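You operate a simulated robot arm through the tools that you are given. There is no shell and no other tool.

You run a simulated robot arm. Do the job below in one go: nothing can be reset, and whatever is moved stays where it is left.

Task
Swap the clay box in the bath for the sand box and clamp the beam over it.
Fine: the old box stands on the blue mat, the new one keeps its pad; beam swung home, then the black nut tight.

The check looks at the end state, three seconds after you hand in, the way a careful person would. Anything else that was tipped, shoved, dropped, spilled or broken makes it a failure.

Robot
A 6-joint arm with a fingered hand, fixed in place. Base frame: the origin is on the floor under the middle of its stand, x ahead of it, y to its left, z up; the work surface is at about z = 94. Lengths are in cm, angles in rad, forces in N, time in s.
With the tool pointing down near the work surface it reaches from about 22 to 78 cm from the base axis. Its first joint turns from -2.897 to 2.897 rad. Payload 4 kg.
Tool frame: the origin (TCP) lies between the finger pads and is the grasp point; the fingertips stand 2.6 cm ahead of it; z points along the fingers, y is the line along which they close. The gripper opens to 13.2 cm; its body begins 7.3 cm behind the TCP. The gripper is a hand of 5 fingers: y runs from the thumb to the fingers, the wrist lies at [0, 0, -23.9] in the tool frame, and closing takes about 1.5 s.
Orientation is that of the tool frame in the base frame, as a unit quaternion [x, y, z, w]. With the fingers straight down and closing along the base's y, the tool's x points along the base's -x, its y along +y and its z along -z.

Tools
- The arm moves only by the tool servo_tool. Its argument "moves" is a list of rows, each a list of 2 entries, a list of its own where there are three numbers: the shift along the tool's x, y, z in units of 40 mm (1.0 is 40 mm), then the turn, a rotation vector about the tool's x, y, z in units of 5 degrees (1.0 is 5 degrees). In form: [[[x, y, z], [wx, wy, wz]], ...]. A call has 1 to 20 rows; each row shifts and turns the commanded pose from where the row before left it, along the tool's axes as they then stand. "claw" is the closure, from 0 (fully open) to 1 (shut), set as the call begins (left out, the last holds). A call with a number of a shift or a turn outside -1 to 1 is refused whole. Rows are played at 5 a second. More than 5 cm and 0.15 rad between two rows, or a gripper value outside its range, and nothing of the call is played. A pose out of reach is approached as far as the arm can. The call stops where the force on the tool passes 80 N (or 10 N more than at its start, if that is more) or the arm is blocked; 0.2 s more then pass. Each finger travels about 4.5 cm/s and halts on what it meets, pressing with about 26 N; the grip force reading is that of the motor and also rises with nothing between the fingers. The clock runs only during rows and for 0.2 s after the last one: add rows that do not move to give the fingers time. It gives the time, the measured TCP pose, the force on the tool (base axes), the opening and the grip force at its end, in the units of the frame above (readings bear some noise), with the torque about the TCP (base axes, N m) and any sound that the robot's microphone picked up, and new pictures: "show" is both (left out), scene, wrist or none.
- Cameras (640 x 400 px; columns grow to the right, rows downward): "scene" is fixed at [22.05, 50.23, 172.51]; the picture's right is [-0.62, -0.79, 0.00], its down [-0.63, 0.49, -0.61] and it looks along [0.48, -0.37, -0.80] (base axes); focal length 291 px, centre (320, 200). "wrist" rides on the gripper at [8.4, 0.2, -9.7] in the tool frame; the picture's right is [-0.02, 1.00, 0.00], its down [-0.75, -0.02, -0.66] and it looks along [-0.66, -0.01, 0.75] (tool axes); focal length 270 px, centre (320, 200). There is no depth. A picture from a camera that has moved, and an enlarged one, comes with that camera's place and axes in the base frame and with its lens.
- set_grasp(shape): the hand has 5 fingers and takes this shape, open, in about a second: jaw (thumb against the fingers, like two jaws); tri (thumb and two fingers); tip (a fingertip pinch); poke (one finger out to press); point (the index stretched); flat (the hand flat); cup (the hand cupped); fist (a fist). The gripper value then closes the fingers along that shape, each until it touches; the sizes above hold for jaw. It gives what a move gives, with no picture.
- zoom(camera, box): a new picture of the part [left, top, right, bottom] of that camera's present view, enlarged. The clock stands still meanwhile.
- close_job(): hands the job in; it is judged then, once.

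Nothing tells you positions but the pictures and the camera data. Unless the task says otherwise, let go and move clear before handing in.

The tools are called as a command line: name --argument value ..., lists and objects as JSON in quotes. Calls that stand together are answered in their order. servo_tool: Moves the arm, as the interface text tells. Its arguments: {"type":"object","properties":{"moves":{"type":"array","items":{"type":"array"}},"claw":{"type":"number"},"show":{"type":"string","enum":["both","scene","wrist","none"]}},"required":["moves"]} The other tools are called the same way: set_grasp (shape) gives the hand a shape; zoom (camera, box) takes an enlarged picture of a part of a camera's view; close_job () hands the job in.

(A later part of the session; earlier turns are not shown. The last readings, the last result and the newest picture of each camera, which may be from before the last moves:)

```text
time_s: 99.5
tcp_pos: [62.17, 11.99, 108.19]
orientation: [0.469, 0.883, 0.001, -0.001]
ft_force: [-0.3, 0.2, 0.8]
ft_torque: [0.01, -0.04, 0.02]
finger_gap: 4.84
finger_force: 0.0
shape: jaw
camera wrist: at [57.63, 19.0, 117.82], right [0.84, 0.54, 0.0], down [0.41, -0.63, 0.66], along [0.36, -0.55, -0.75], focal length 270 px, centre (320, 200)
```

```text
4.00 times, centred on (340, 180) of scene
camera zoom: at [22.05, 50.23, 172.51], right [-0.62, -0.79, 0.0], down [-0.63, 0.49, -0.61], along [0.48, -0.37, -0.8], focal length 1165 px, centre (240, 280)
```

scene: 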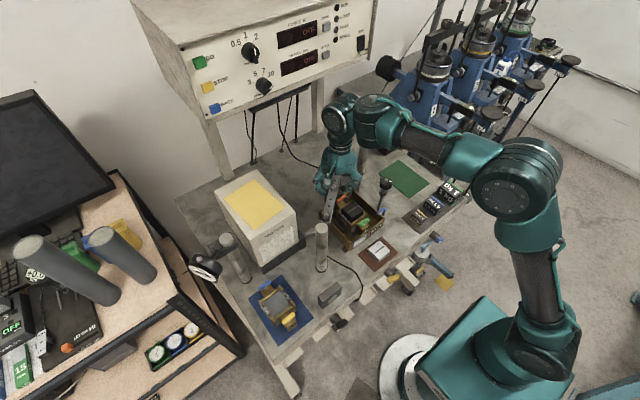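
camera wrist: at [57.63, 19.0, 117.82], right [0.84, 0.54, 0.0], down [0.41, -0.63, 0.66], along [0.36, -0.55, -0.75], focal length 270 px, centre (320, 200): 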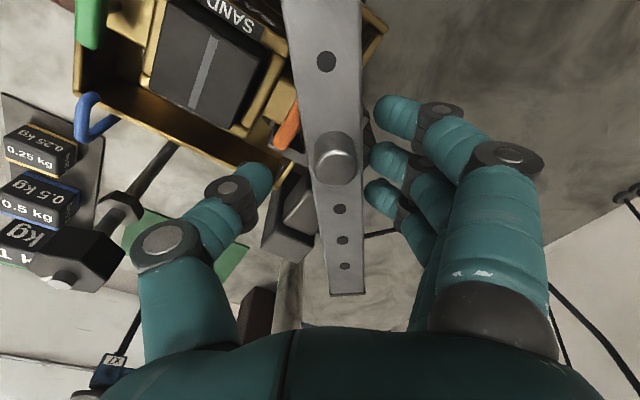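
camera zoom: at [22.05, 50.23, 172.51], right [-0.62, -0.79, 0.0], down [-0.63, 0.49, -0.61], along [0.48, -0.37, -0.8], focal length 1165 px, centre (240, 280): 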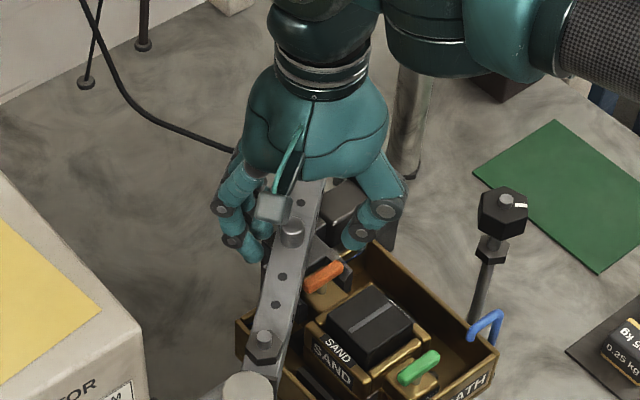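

Passing over the load cell without contact. Another 20°.

servo_tool --moves '[[[0.007, -0.209, 0], [0, 0, 0.8]], [[0.007, -0.209, 0], [0, 0, 0.8]], [[0.007, -0.209, 0], [0, 0, 0.8]], [[0.007, -0.209, 0], [0, 0, 0.8]], [[0.007, -0.209, 0], [0, 0, 0.8]], [[0, 0, 0], [0, 0, 0]]]' --show "both"

zoom --camera "scene" --box '[300, 150, 420, 250]'

```text
time_s: 100.9
tcp_pos: [58.48, 10.3, 108.36]
orientation: [0.615, 0.789, 0.0, 0.0]
ft_force: [0.8, -0.5, -0.2]
ft_torque: [0.01, -0.03, -0.01]
finger_gap: 4.83
finger_force: 0.0
shape: jaw
camera wrist: at [56.63, 18.5, 117.94], right [0.97, 0.22, 0.0], down [0.17, -0.73, 0.66], along [0.15, -0.64, -0.75], focal length 270 px, centre (320, 200)
```

scene: 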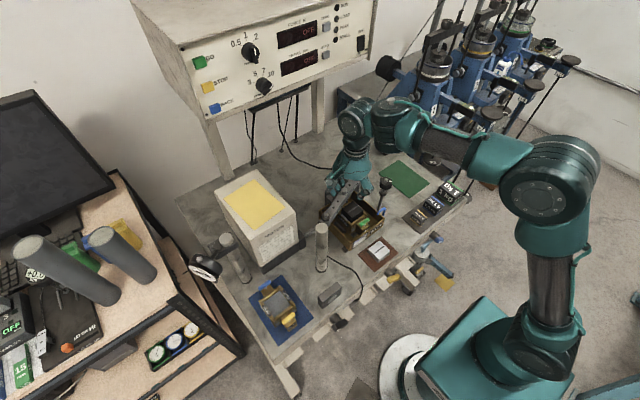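
wrist: 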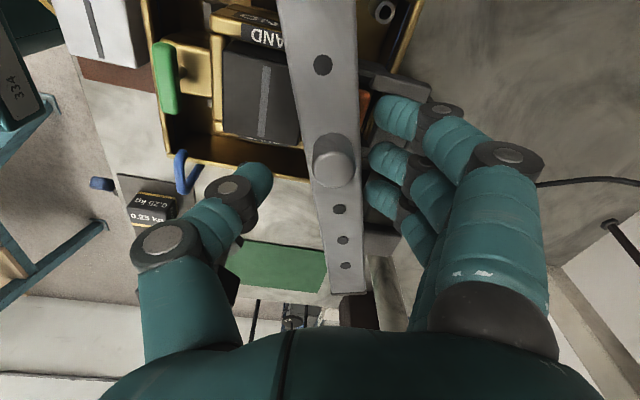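

```text
4.00 times, centred on (360, 200) of scene
camera zoom: at [22.05, 50.23, 172.51], right [-0.62, -0.79, 0.0], down [-0.63, 0.49, -0.61], along [0.48, -0.37, -0.8], focal length 1165 px, centre (160, 200)
```

zoom: 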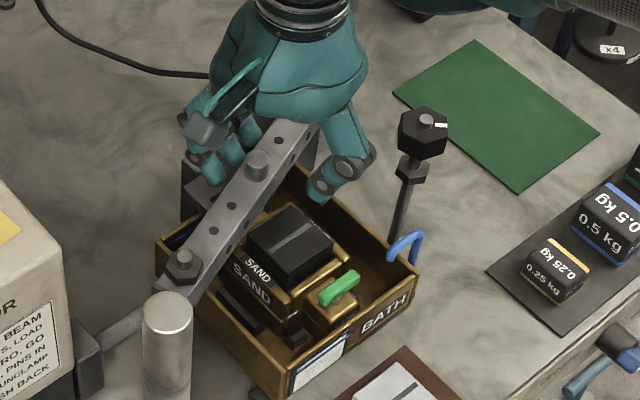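

Beam is about 72° round. I'll continue 12°, then go slowly to contact with the stud.

servo_tool --moves '[[[0.007, -0.209, 0], [0, 0, 0.8]], [[0.007, -0.209, 0], [0, 0, 0.8]], [[0.007, -0.209, 0], [0, 0, 0.8]], [[0, 0, 0], [0, 0, 0]]]' --show "both"

zoom --camera "scene" --box '[320, 150, 420, 240]'

zoom --camera "wrist" --box '[200, 60, 440, 300]'

```text
time_s: 101.9
tcp_pos: [55.85, 9.94, 108.19]
orientation: [0.694, 0.72, 0.001, 0.0]
ft_force: [0.5, 0.1, -0.4]
ft_torque: [0.0, -0.05, 0.0]
finger_gap: 4.85
finger_force: 0.2
shape: jaw
camera wrist: at [55.84, 18.39, 117.93], right [1.0, 0.02, 0.0], down [0.01, -0.75, 0.66], along [0.01, -0.66, -0.75], focal length 270 px, centre (320, 200)
```

scene: 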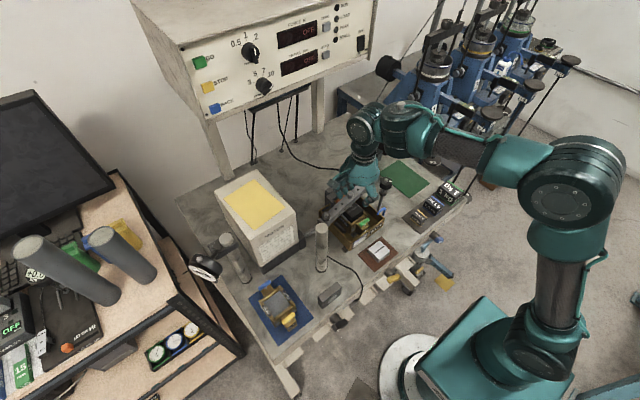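
wrist: 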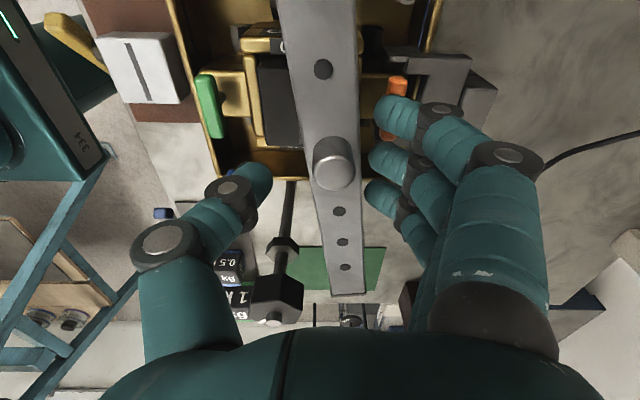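

```text
4.44 times, centred on (370, 195) of scene
camera zoom: at [22.05, 50.23, 172.51], right [-0.62, -0.79, 0.0], down [-0.63, 0.49, -0.61], along [0.48, -0.37, -0.8], focal length 1294 px, centre (98, 222)
```

zoom: 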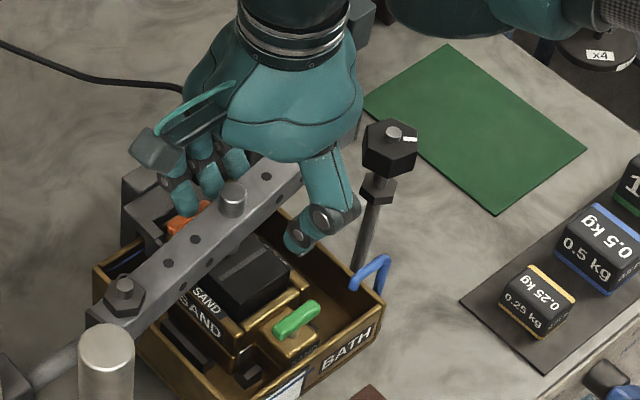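

```text
1.67 times, centred on (320, 180) of wrist
camera zoom: at [55.84, 18.39, 117.93], right [1.0, 0.02, 0.0], down [0.01, -0.75, 0.66], along [0.01, -0.66, -0.75], focal length 450 px, centre (320, 233)
```

zoom: 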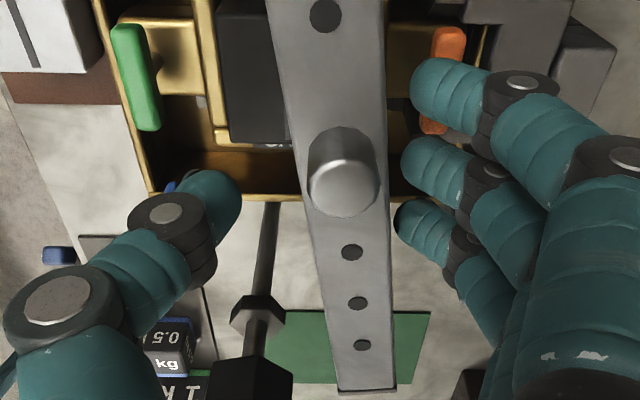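

The beam end is about 3 cm short of the stud, so I'll go in smaller steps.

servo_tool --moves '[[[0.002, -0.1065, 0], [0, 0, 0.4]], [[0.002, -0.1065, 0], [0, 0, 0.4]], [[0.002, -0.1065, 0], [0, 0, 0.4]], [[0, 0, 0], [0, 0, 0]]]' --show "wrist"

zoom --camera "wrist" --box '[200, 60, 440, 320]'

zoom --camera "scene" --box '[320, 150, 420, 240]'

```text
time_s: 102.9
tcp_pos: [54.6, 9.89, 108.18]
orientation: [0.73, 0.683, 0.0, 0.0]
ft_force: [0.3, 0.7, -0.1]
ft_torque: [0.0, -0.03, 0.0]
finger_gap: 4.84
finger_force: 0.1
shape: jaw
camera wrist: at [55.4, 18.36, 117.84], right [1.0, -0.09, 0.0], down [-0.07, -0.75, 0.66], along [-0.06, -0.66, -0.75], focal length 270 px, centre (320, 200)
```

wrist: 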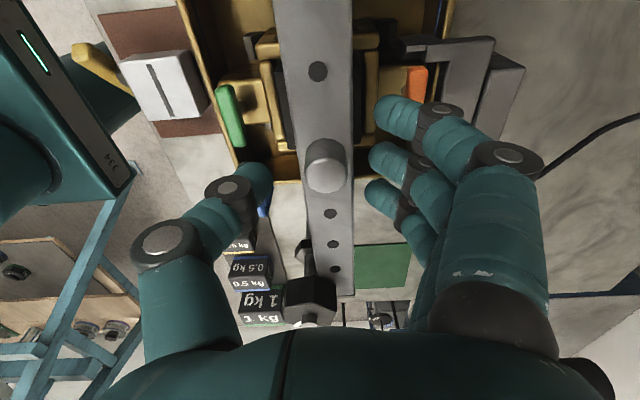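

```text
1.54 times, centred on (320, 190) of wrist
camera zoom: at [55.4, 18.36, 117.84], right [1.0, -0.09, 0.0], down [-0.07, -0.75, 0.66], along [-0.06, -0.66, -0.75], focal length 416 px, centre (320, 215)
```

zoom: 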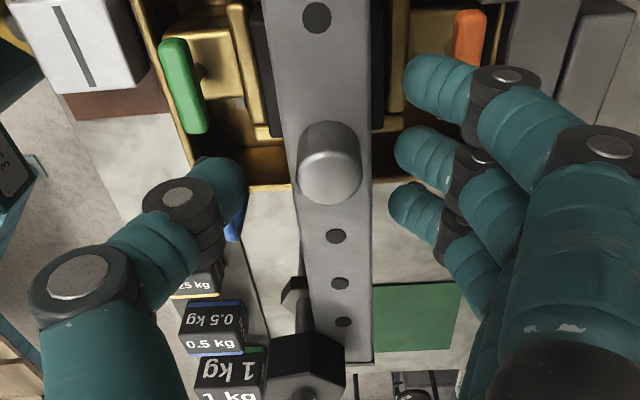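

```text
4.44 times, centred on (370, 195) of scene
camera zoom: at [22.05, 50.23, 172.51], right [-0.62, -0.79, 0.0], down [-0.63, 0.49, -0.61], along [0.48, -0.37, -0.8], focal length 1294 px, centre (98, 222)
```

zoom: 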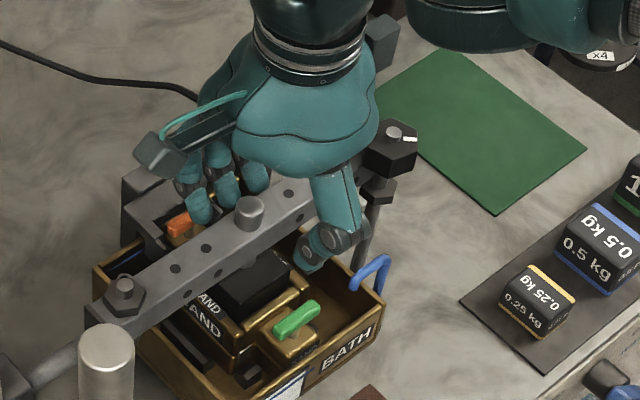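

The beam's end is sliding under the black nut. I'll continue gently until it stops against the stud.

servo_tool --moves '[[[0.001, -0.07, 0], [0, 0, 0.25]], [[0.001, -0.07, 0], [0, 0, 0.25]], [[0.001, -0.07, 0], [0, 0, 0.25]], [[0, 0, 0], [0, 0, 0]]]' --show "wrist"

zoom --camera "wrist" --box '[200, 60, 440, 320]'

zoom --camera "wrist" --box '[270, 220, 370, 330]'

```text
time_s: 103.9
tcp_pos: [53.74, 9.89, 108.2]
orientation: [0.752, 0.659, 0.0, 0.001]
ft_force: [4.0, 2.7, 0.4]
ft_torque: [0.02, -0.12, 0.19]
finger_gap: 4.93
finger_force: 0.0
shape: jaw
camera wrist: at [55.11, 18.38, 117.84], right [0.99, -0.15, 0.0], down [-0.11, -0.74, 0.66], along [-0.1, -0.65, -0.75], focal length 270 px, centre (320, 200)
```

wrist: 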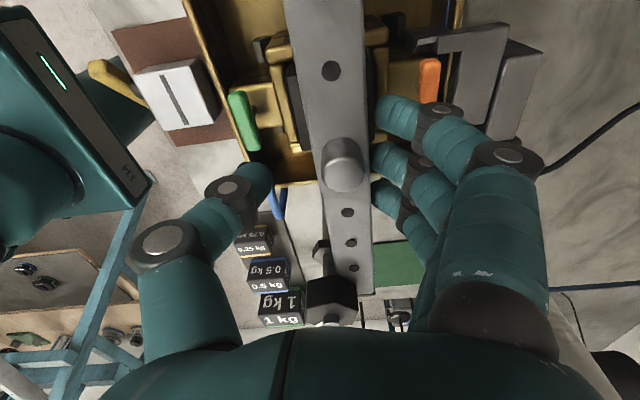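

```text
1.54 times, centred on (320, 190) of wrist
camera zoom: at [55.11, 18.38, 117.84], right [0.99, -0.15, 0.0], down [-0.11, -0.74, 0.66], along [-0.1, -0.65, -0.75], focal length 416 px, centre (320, 215)
```

zoom: 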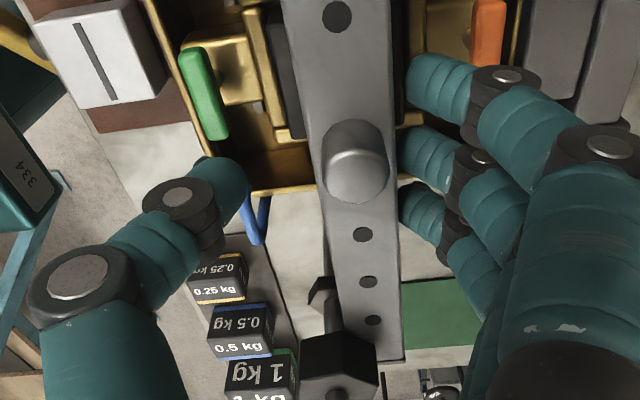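

```text
3.64 times, centred on (320, 275) of wrist
camera zoom: at [55.11, 18.38, 117.84], right [0.99, -0.15, 0.0], down [-0.11, -0.74, 0.66], along [-0.1, -0.65, -0.75], focal length 983 px, centre (320, -73)
```

zoom: 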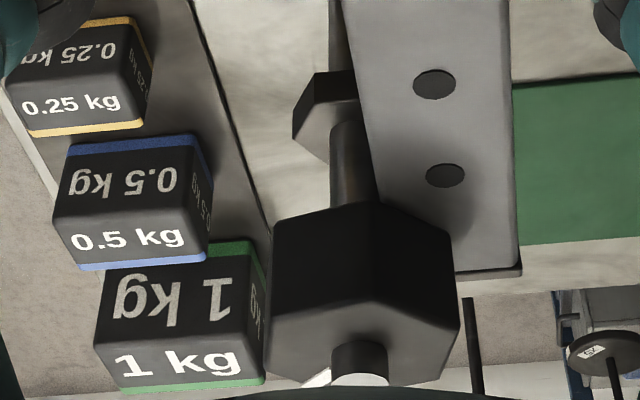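

The beam's side has met the stud, the knob is right over the pad (55.1, 12.1), and the nut overlaps the beam. I'll press slightly more to confirm it's fully home.

servo_tool --moves '[[[0, -0.05, 0], [0, 0, 0]], [[0, 0, 0], [0, 0, 0]]]' --show "none"

servo_tool --moves '[[[0, -0.04, 0], [0, 0, 0]], [[0, 0, 0], [0, 0, 0]]]' --show "wrist"

zoom --camera "wrist" --box '[270, 220, 370, 330]'

zoom --camera "wrist" --box '[200, 60, 440, 320]'

```text
time_s: 104.5
tcp_pos: [53.46, 10.07, 108.3]
orientation: [0.752, 0.659, 0.0, 0.0]
ft_force: [7.8, 1.8, 1.2]
ft_torque: [0.02, -0.2, 0.25]
finger_gap: 5.05
finger_force: 0.0
shape: jaw
```

```text
time_s: 105.1
tcp_pos: [53.33, 10.05, 108.33]
orientation: [0.752, 0.659, 0.0, 0.0]
ft_force: [9.8, 2.3, 0.6]
ft_torque: [0.01, -0.21, 0.28]
finger_gap: 5.16
finger_force: 0.1
shape: jaw
camera wrist: at [54.74, 18.41, 117.88], right [0.99, -0.15, 0.0], down [-0.11, -0.74, 0.66], along [-0.1, -0.65, -0.75], focal length 270 px, centre (320, 200)
```

wrist: 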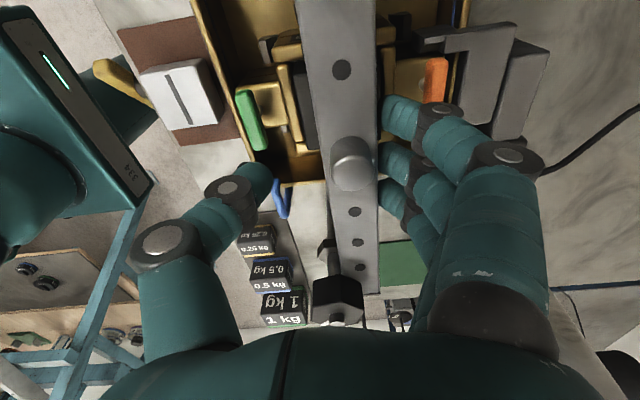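

```text
3.64 times, centred on (320, 275) of wrist
camera zoom: at [54.74, 18.41, 117.88], right [0.99, -0.15, 0.0], down [-0.11, -0.74, 0.66], along [-0.1, -0.65, -0.75], focal length 983 px, centre (320, -73)
```

zoom: 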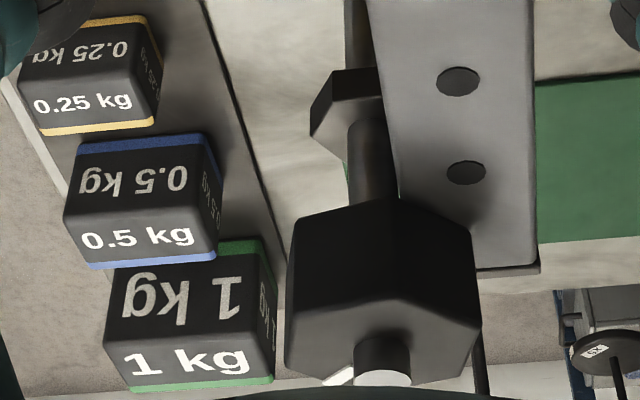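

```text
1.54 times, centred on (320, 190) of wrist
camera zoom: at [54.74, 18.41, 117.88], right [0.99, -0.15, 0.0], down [-0.11, -0.74, 0.66], along [-0.1, -0.65, -0.75], focal length 416 px, centre (320, 215)
```

zoom: 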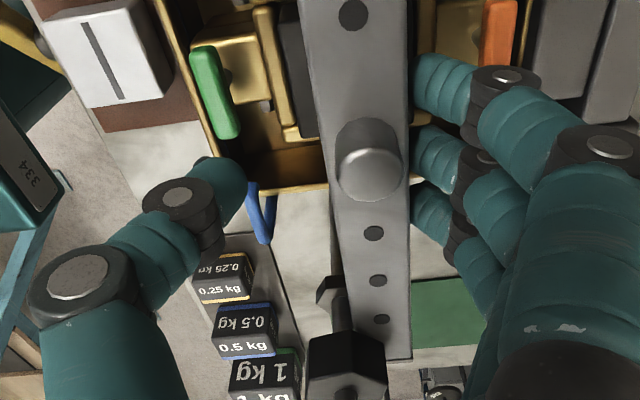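

The beam is firmly home against the stud: force rose to 10 N with no beam motion. I'll back off to centre, then lift the hand clear.

servo_tool --moves '[[[0, 0.15, 0], [0, 0, 0]], [[0, 0.2, 0], [0, 0, 0]], [[0, 0, 0], [0, 0, 0]], [[0, 0, -0.3], [0, 0, 0]], [[0, 0, -0.5], [0, 0, 0]], [[0, 0, -0.6], [0, 0, 0]], [[0, 0, -0.6], [0, 0, 0]], [[0, 0, -0.6], [0, 0, 0]], [[0, 0, -0.4], [0, 0, 0]], [[0, 0, 0], [0, 0, 0]]]' --show "both"

zoom --camera "scene" --box '[310, 160, 420, 250]'

zoom --camera "wrist" --box '[250, 20, 410, 240]'

```text
time_s: 107.3
tcp_pos: [54.64, 9.68, 120.47]
orientation: [0.753, 0.658, 0.001, 0.0]
ft_force: [0.4, 0.4, -1.6]
ft_torque: [-0.03, 0.0, -0.03]
finger_gap: 4.79
finger_force: 0.1
shape: jaw
camera wrist: at [56.03, 18.09, 130.03], right [0.99, -0.15, 0.0], down [-0.11, -0.74, 0.66], along [-0.1, -0.65, -0.75], focal length 270 px, centre (320, 200)
```

scene: 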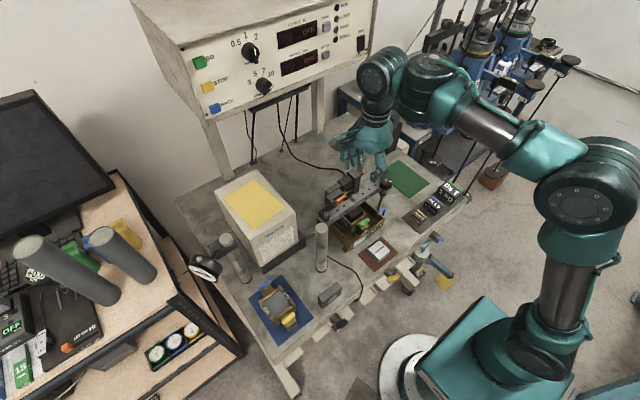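
wrist: 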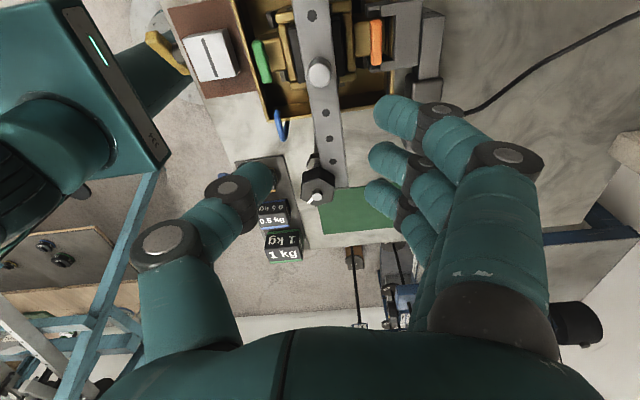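

```text
4.44 times, centred on (365, 205) of scene
camera zoom: at [22.05, 50.23, 172.51], right [-0.62, -0.79, 0.0], down [-0.63, 0.49, -0.61], along [0.48, -0.37, -0.8], focal length 1294 px, centre (120, 178)
```

zoom: 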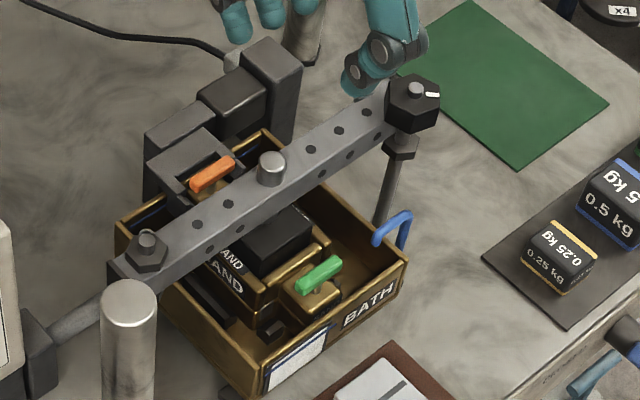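

```text
1.82 times, centred on (330, 130) of wrist
camera zoom: at [56.03, 18.09, 130.03], right [0.99, -0.15, 0.0], down [-0.11, -0.74, 0.66], along [-0.1, -0.65, -0.75], focal length 491 px, centre (302, 327)
```

zoom: 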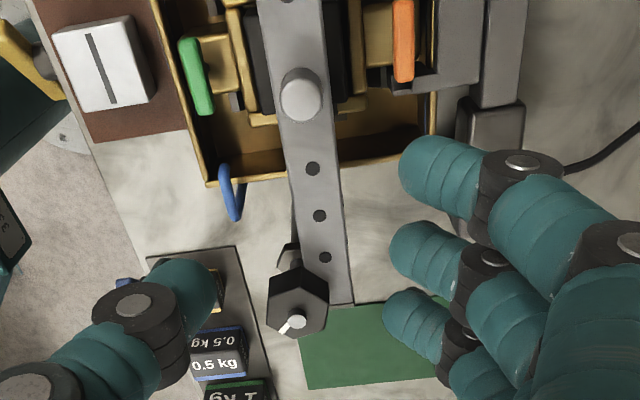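

The beam is in place with its edge under the black nut. Now the nut: I'll turn the hand back so I have a full clockwise (from above) stroke available, and re-measure the nut.

servo_tool --moves '[[[0, 0, 0], [0, 0, -1]], [[0, 0, 0], [0, 0, -1]], [[0, 0, 0], [0, 0, -1]], [[0, 0, 0], [0, 0, -1]], [[0, 0, 0], [0, 0, -1]], [[0, 0, 0], [0, 0, -1]], [[0, 0, 0], [0, 0, -1]], [[0, 0, 0], [0, 0, -1]], [[0, 0, 0], [0, 0, -1]], [[0, 0, 0], [0, 0, -1]], [[0, 0, 0], [0, 0, -1]], [[0, 0, 0], [0, 0, -1]], [[0, 0, 0], [0, 0, -1]], [[0, 0, 0], [0, 0, -1]], [[0, 0, 0], [0, 0, -1]], [[0, 0, 0], [0, 0, -1]], [[0, 0, 0], [0, 0, -1]], [[0, 0, 0], [0, 0, -1]], [[0, 0, 0], [0, 0, -1]], [[0, 0, 0], [0, 0, -0.55]]]' --claw 0.5 --show "both"

zoom --camera "wrist" --box '[130, 20, 300, 160]'

zoom --camera "scene" --box '[370, 165, 410, 205]'

```text
time_s: 111.5
tcp_pos: [54.77, 9.78, 120.33]
orientation: [-0.002, 1.0, 0.0, 0.001]
ft_force: [0.0, -0.8, -1.0]
ft_torque: [-0.02, 0.02, 0.0]
finger_gap: 6.49
finger_force: 0.1
shape: jaw
camera wrist: at [46.37, 9.99, 129.88], right [0.02, 1.0, 0.0], down [0.75, -0.01, 0.66], along [0.66, -0.01, -0.75], focal length 270 px, centre (320, 200)
```

scene: 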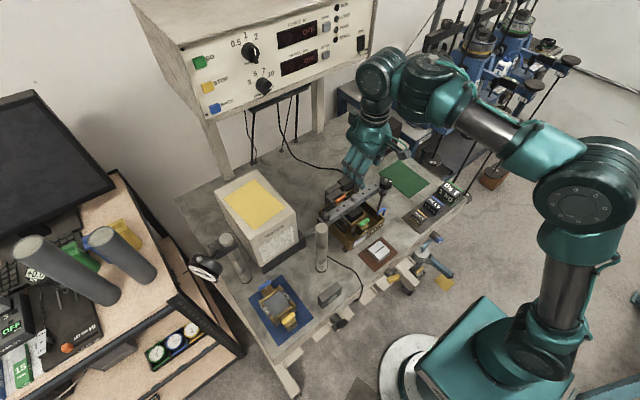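
wrist: 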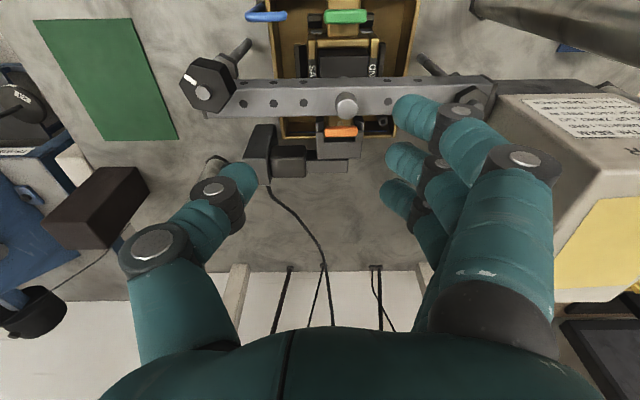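

```text
2.86 times, centred on (215, 90) of wrist
camera zoom: at [46.37, 9.99, 129.88], right [0.02, 1.0, 0.0], down [0.75, -0.01, 0.66], along [0.66, -0.01, -0.75], focal length 772 px, centre (620, 514)
```

zoom: 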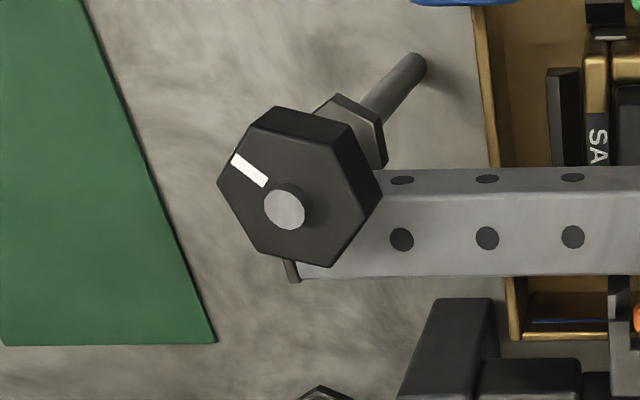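

```text
10.00 times, centred on (390, 185) of scene
camera zoom: at [22.05, 50.23, 172.51], right [-0.62, -0.79, 0.0], down [-0.63, 0.49, -0.61], along [0.48, -0.37, -0.8], focal length 2913 px, centre (-380, 350)
```

zoom: 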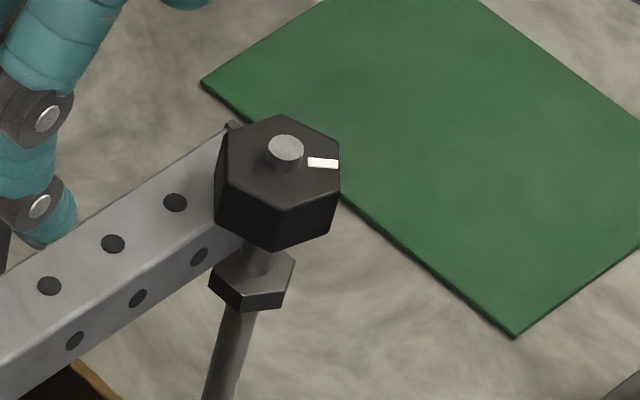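

The hand is back at its default yaw. I'll keep turning the other way to find how far I can start, giving the longest clockwise stroke.

servo_tool --moves '[[[0, 0, 0], [0, 0, -1]], [[0, 0, 0], [0, 0, -1]], [[0, 0, 0], [0, 0, -1]], [[0, 0, 0], [0, 0, -1]], [[0, 0, 0], [0, 0, -1]], [[0, 0, 0], [0, 0, -1]], [[0, 0, 0], [0, 0, -1]], [[0, 0, 0], [0, 0, -1]], [[0, 0, 0], [0, 0, -1]], [[0, 0, 0], [0, 0, -1]], [[0, 0, 0], [0, 0, -1]], [[0, 0, 0], [0, 0, -1]], [[0, 0, 0], [0, 0, -1]], [[0, 0, 0], [0, 0, -1]], [[0, 0, 0], [0, 0, -1]], [[0, 0, 0], [0, 0, -1]], [[0, 0, 0], [0, 0, -1]], [[0, 0, 0], [0, 0, -1]], [[0, 0, 0], [0, 0, -1]], [[0, 0, 0], [0, 0, -1]]]' --show "both"

```text
time_s: 115.7
tcp_pos: [54.8, 9.84, 120.24]
orientation: [0.768, -0.641, -0.001, 0.0]
ft_force: [-0.1, 0.0, -1.0]
ft_torque: [0.01, 0.02, -0.03]
finger_gap: 6.49
finger_force: 0.0
shape: jaw
camera wrist: at [56.18, 1.43, 129.8], right [-0.99, -0.16, 0.0], down [-0.12, 0.74, 0.66], along [-0.1, 0.65, -0.75], focal length 270 px, centre (320, 200)
```

scene: 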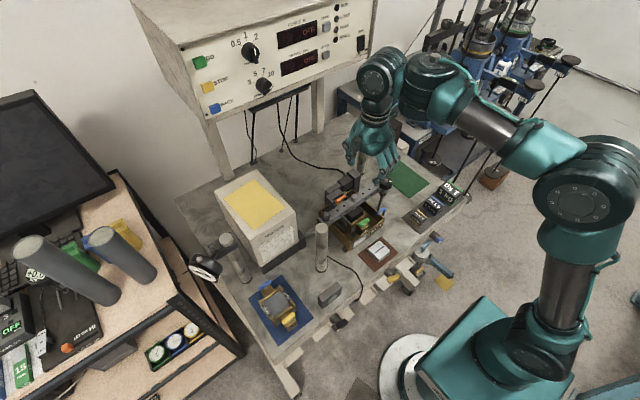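
wrist: 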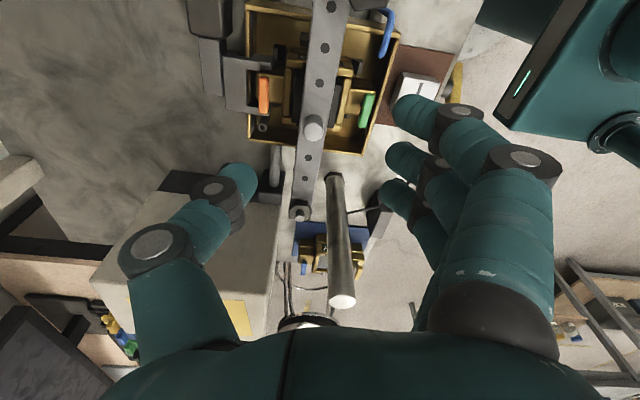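

Range is at least -100° to +98°. I'll move over the nut at this yaw and check centring.

servo_tool --moves '[[[0.6, 0.2, 0], [0, 0, 0]], [[0.7, 0.2, 0], [0, 0, 0]], [[0.6, 0.2, 0], [0, 0, 0]], [[0.185, 0.01, 0.2], [0, 0, 0]], [[0, 0, 0.3], [0, 0, 0]], [[0, 0, 0], [0, 0, 0]], [[0, 0, 0], [0, 0, 0]]]' --show "both"

zoom --camera "wrist" --box '[220, 60, 420, 260]'

zoom --camera "scene" --box '[340, 110, 440, 210]'

```text
time_s: 117.3
tcp_pos: [54.29, 1.24, 119.56]
orientation: [0.768, -0.641, -0.007, -0.003]
ft_force: [-0.4, 1.0, -0.6]
ft_torque: [-0.01, 0.0, -0.02]
finger_gap: 6.54
finger_force: 0.1
shape: jaw
out of reach, approached as far as the arm can: row 4, 5
camera wrist: at [55.74, -7.22, 129.15], right [-0.99, -0.16, 0.0], down [-0.11, 0.73, 0.67], along [-0.11, 0.66, -0.74], focal length 270 px, centre (320, 200)
```

scene: 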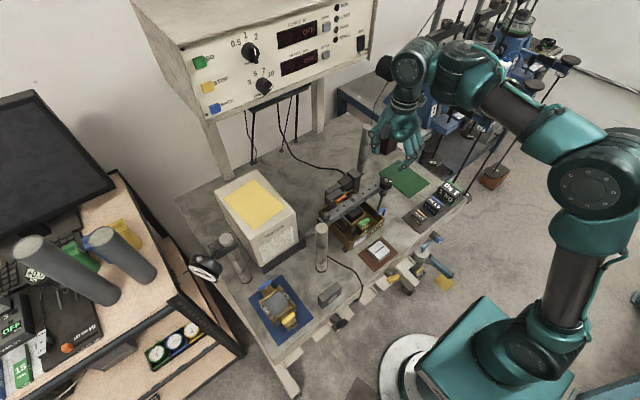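
wrist: 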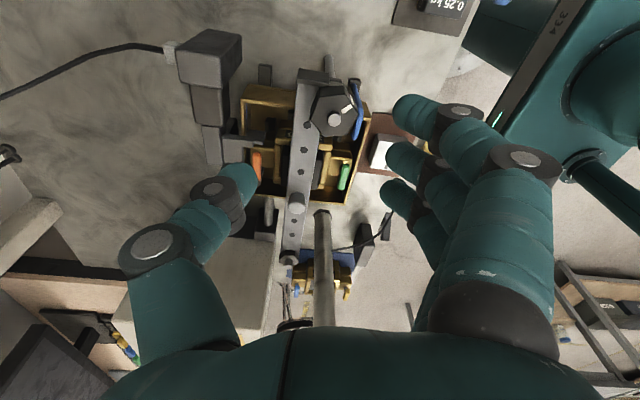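

```text
2.00 times, centred on (320, 160) of wrist
camera zoom: at [55.74, -7.22, 129.15], right [-0.99, -0.16, 0.0], down [-0.11, 0.73, 0.67], along [-0.11, 0.66, -0.74], focal length 541 px, centre (320, 280)
```

zoom: 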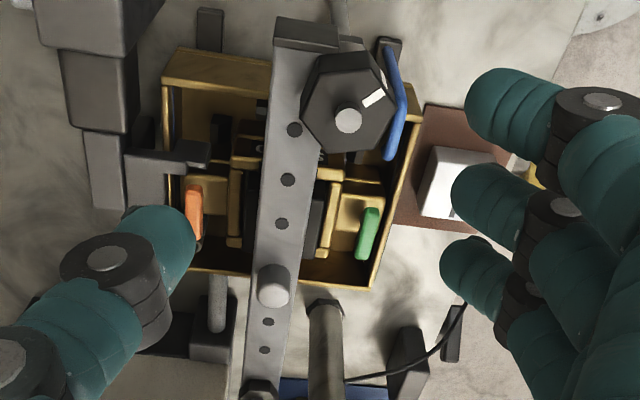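

```text
4.00 times, centred on (390, 160) of scene
camera zoom: at [22.05, 50.23, 172.51], right [-0.62, -0.79, 0.0], down [-0.63, 0.49, -0.61], along [0.48, -0.37, -0.8], focal length 1165 px, centre (40, 360)
```

zoom: 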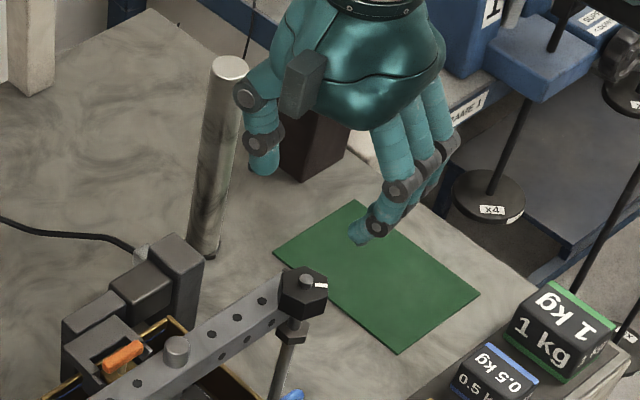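

That yaw is at a wrist limit here (rows 4–5 fell short). I'll back off 12° and confirm the pose is reached.

servo_tool --moves '[[[0, 0, 0], [0, 0, 0.8]], [[0, 0, 0], [0, 0, 0.8]], [[0, 0, 0], [0, 0, 0.8]], [[0, 0, 0], [0, 0, 0]], [[0, 0, 0], [0, 0, 0]]]' --show "wrist"

zoom --camera "wrist" --box '[260, 60, 420, 200]'

```text
time_s: 118.5
tcp_pos: [54.26, 1.43, 119.63]
orientation: [-0.696, 0.718, 0.002, 0.002]
ft_force: [0.3, 0.8, -0.5]
ft_torque: [0.01, -0.04, -0.02]
finger_gap: 6.51
finger_force: 0.0
shape: jaw
camera wrist: at [53.92, -7.16, 129.23], right [-1.0, 0.05, 0.0], down [0.04, 0.75, 0.66], along [0.03, 0.66, -0.75], focal length 270 px, centre (320, 200)
```

wrist: 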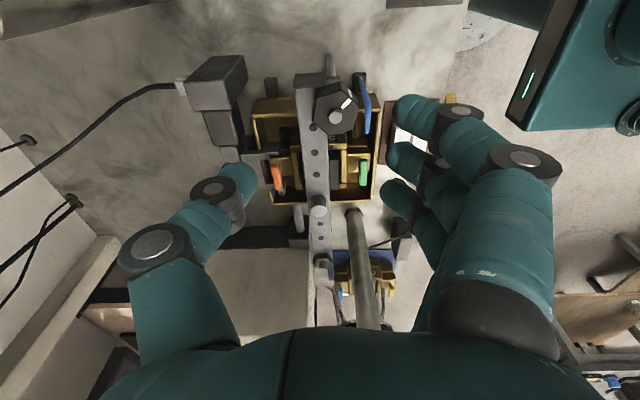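

```text
2.86 times, centred on (340, 130) of wrist
camera zoom: at [53.92, -7.16, 129.23], right [-1.0, 0.05, 0.0], down [0.04, 0.75, 0.66], along [0.03, 0.66, -0.75], focal length 772 px, centre (263, 400)
```

zoom: 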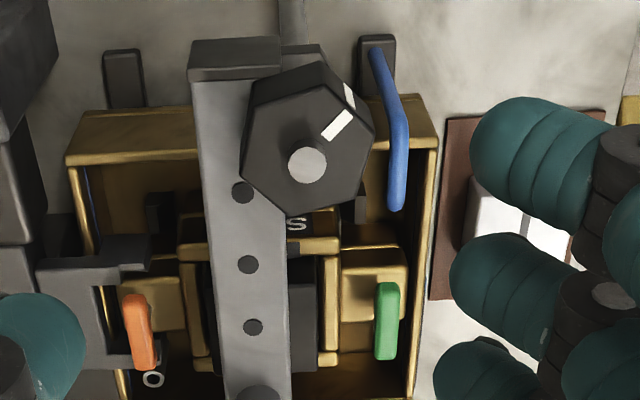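

The pose is now reached (yaw -88°). The nut is 1.3 cm off in tool y, so I'll shift and descend to about z = 113.5.

servo_tool --moves '[[[0, 0.16, 0], [0, 0, 0]], [[0, 0.15, 0], [0, 0, 0]], [[0, 0, 0.4], [0, 0, 0]], [[0, 0, 0.5], [0, 0, 0]], [[0, 0, 0.4], [0, 0, 0]], [[0, 0, 0.2], [0, 0, 0]], [[0, 0, 0], [0, 0, 0]]]' --show "both"

zoom --camera "wrist" --box '[220, 80, 420, 240]'

zoom --camera "scene" --box '[340, 120, 440, 210]'

```text
time_s: 120.1
tcp_pos: [53.3, 2.36, 114.13]
orientation: [-0.695, 0.719, 0.005, 0.004]
ft_force: [-0.1, 0.2, 0.6]
ft_torque: [0.01, -0.03, 0.0]
finger_gap: 6.5
finger_force: 0.0
shape: jaw
out of reach, approached as far as the arm can: row 4, 5, 6
camera wrist: at [52.91, -6.22, 123.65], right [-1.0, 0.06, 0.0], down [0.04, 0.74, 0.67], along [0.04, 0.67, -0.74], focal length 270 px, centre (320, 200)
```

scene: 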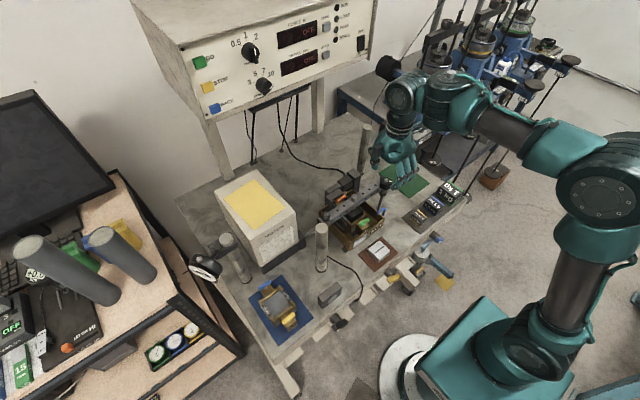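
wrist: 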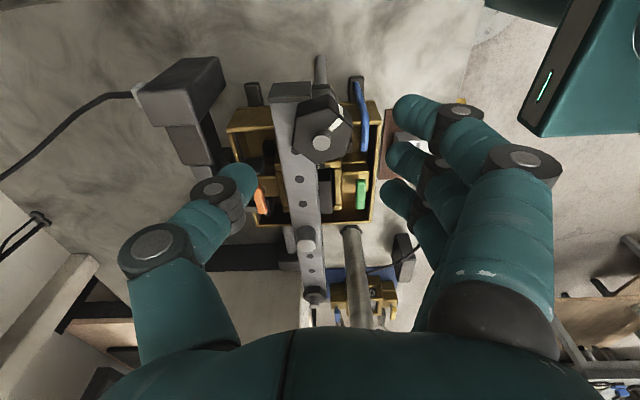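

```text
2.50 times, centred on (320, 160) of wrist
camera zoom: at [52.91, -6.22, 123.65], right [-1.0, 0.06, 0.0], down [0.04, 0.74, 0.67], along [0.04, 0.67, -0.74], focal length 676 px, centre (320, 300)
```

zoom: 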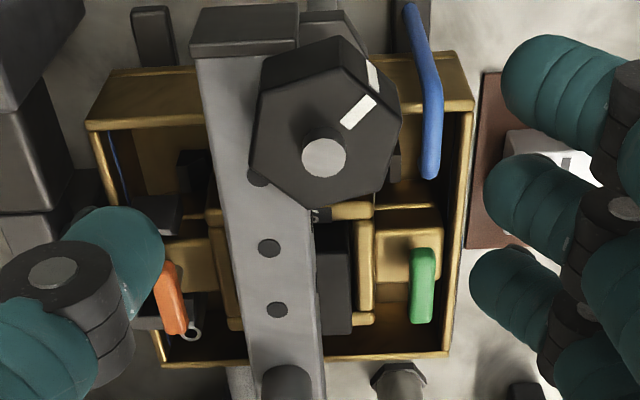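

```text
4.44 times, centred on (390, 165) of scene
camera zoom: at [22.05, 50.23, 172.51], right [-0.62, -0.79, 0.0], down [-0.63, 0.49, -0.61], along [0.48, -0.37, -0.8], focal length 1294 px, centre (9, 356)
```

zoom: 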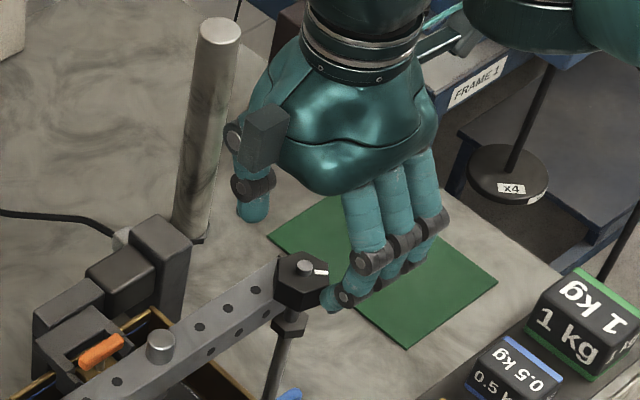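

Still slightly at the wrist limit, so I'll back off another 12° and re-centre.

servo_tool --moves '[[[0, 0, 0], [0, 0, 0.8]], [[0, 0, 0], [0, 0, 0.8]], [[0, 0, 0], [0, 0, 0.8]], [[0, 0, 0], [0, 0, 0]], [[0, 0, 0], [0, 0, 0]]]' --show "wrist"

zoom --camera "wrist" --box '[220, 80, 420, 240]'

```text
time_s: 121.3
tcp_pos: [53.4, 2.43, 114.07]
orientation: [-0.617, 0.787, 0.0, 0.0]
ft_force: [0.3, -0.1, 0.1]
ft_torque: [0.01, 0.0, -0.05]
finger_gap: 6.51
finger_force: 0.0
shape: jaw
camera wrist: at [51.22, -5.82, 123.73], right [-0.97, 0.26, 0.0], down [0.2, 0.73, 0.66], along [0.17, 0.64, -0.75], focal length 270 px, centre (320, 200)
```

wrist: 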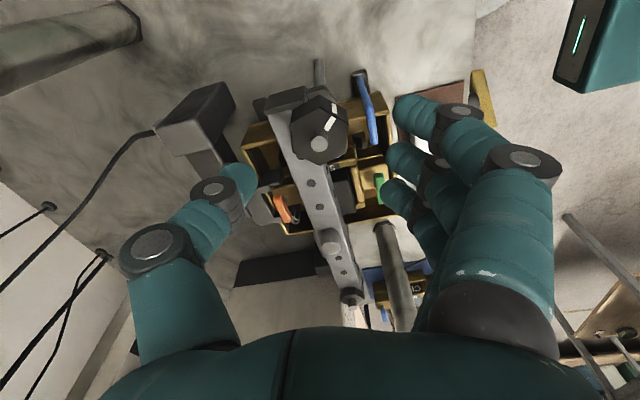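

```text
2.50 times, centred on (320, 160) of wrist
camera zoom: at [51.22, -5.82, 123.73], right [-0.97, 0.26, 0.0], down [0.2, 0.73, 0.66], along [0.17, 0.64, -0.75], focal length 676 px, centre (320, 300)
```

zoom: 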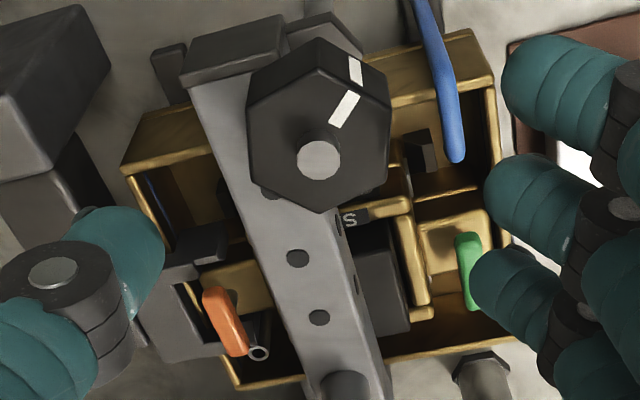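

Now the pose is clean (yaw -76°), and the nut's flats sit about 7° from the finger axis. I'll turn 7° to square up, shift 0.7 cm in tool x, and lower with the fingers straddling the nut.

servo_tool --moves '[[[0.09, 0, 0], [0, 0, 0.7]], [[0.09, 0, 0], [0, 0, 0.66]], [[0, 0, 0.2], [0, 0, 0]], [[0, 0, 0.2], [0, 0, 0]], [[0, 0, 0.2], [0, 0, 0]], [[0, 0, 0], [0, 0, 0]], [[0, 0, 0], [0, 0, 0]]]' --show "wrist"

zoom --camera "wrist" --box '[220, 80, 420, 240]'

zoom --camera "scene" --box '[340, 130, 440, 220]'

```text
time_s: 122.9
tcp_pos: [53.23, 1.6, 111.67]
orientation: [-0.569, 0.822, 0.0, 0.0]
ft_force: [-0.3, -0.1, 0.9]
ft_torque: [-0.01, -0.01, 0.01]
finger_gap: 6.52
finger_force: 0.0
shape: jaw
camera wrist: at [50.09, -6.17, 121.28], right [-0.93, 0.37, 0.0], down [0.28, 0.7, 0.66], along [0.24, 0.61, -0.75], focal length 270 px, centre (320, 200)
```

wrist: 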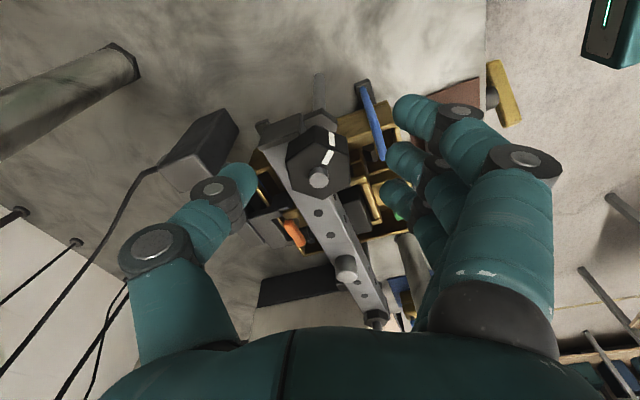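

```text
2.50 times, centred on (320, 160) of wrist
camera zoom: at [50.09, -6.17, 121.28], right [-0.93, 0.37, 0.0], down [0.28, 0.7, 0.66], along [0.24, 0.61, -0.75], focal length 676 px, centre (320, 300)
```

zoom: 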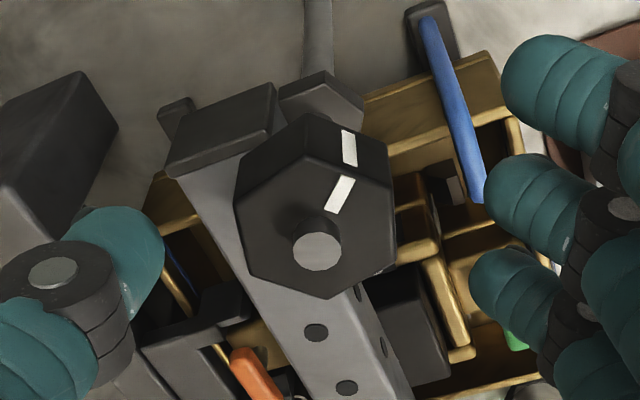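

```text
4.44 times, centred on (390, 175) of scene
camera zoom: at [22.05, 50.23, 172.51], right [-0.62, -0.79, 0.0], down [-0.63, 0.49, -0.61], along [0.48, -0.37, -0.8], focal length 1294 px, centre (9, 311)
```

zoom: 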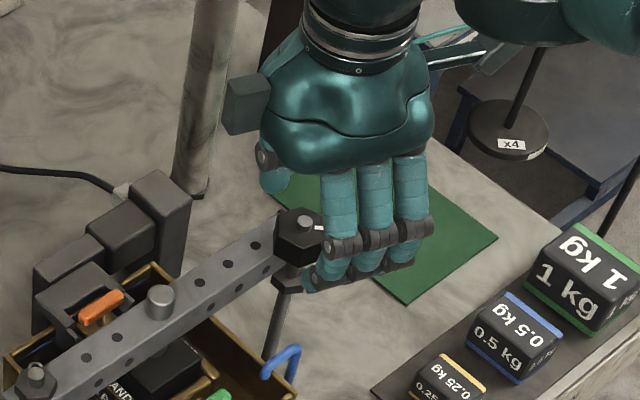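

Excellent alignment: the flats face thumb and fingers squarely. I'll lower to nut level with the tips staying above the beam, watching the force.

servo_tool --moves '[[[0, 0, 0.12], [0, 0, 0]], [[0, 0, 0.12], [0, 0, 0]], [[0, 0, 0.12], [0, 0, 0]], [[0, 0, 0.12], [0, 0, 0]], [[0, 0, 0], [0, 0, 0]], [[0, 0, 0], [0, 0, 0]]]' --show "wrist"

zoom --camera "wrist" --box '[220, 80, 420, 240]'

zoom --camera "scene" --box '[360, 150, 430, 220]'

```text
time_s: 124.3
tcp_pos: [53.04, 1.74, 109.8]
orientation: [-0.569, 0.822, 0.0, 0.0]
ft_force: [0.1, 0.5, 0.8]
ft_torque: [-0.03, 0.04, -0.01]
finger_gap: 6.51
finger_force: 0.2
shape: jaw
camera wrist: at [50.01, -6.12, 119.4], right [-0.93, 0.37, 0.0], down [0.28, 0.7, 0.66], along [0.24, 0.61, -0.75], focal length 270 px, centre (320, 200)
```

wrist: 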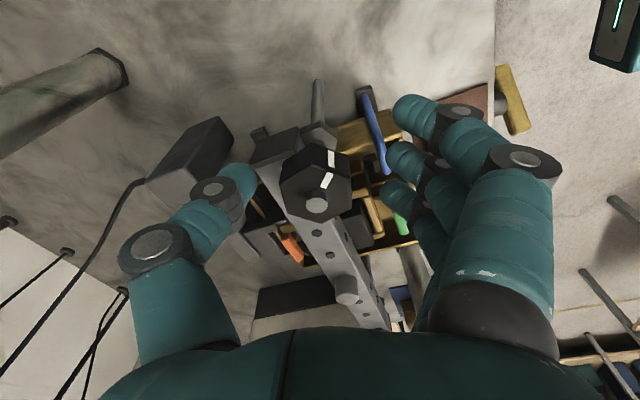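

```text
2.50 times, centred on (320, 160) of wrist
camera zoom: at [50.01, -6.12, 119.4], right [-0.93, 0.37, 0.0], down [0.28, 0.7, 0.66], along [0.24, 0.61, -0.75], focal length 676 px, centre (320, 300)
```

zoom: 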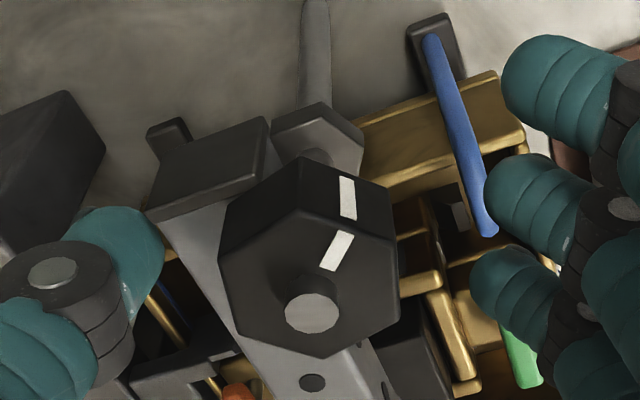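

```text
5.71 times, centred on (395, 185) of scene
camera zoom: at [22.05, 50.23, 172.51], right [-0.62, -0.79, 0.0], down [-0.63, 0.49, -0.61], along [0.48, -0.37, -0.8], focal length 1664 px, centre (-109, 286)
```

zoom: 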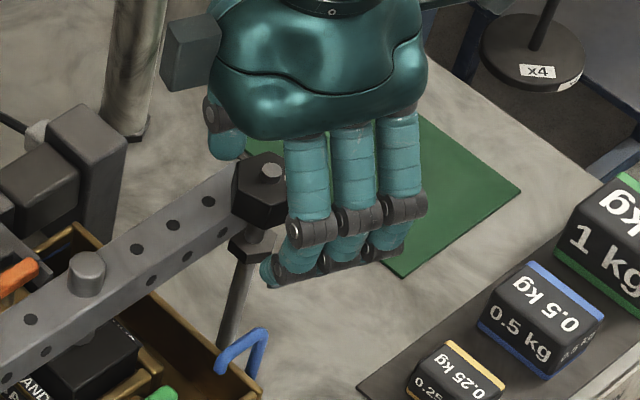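

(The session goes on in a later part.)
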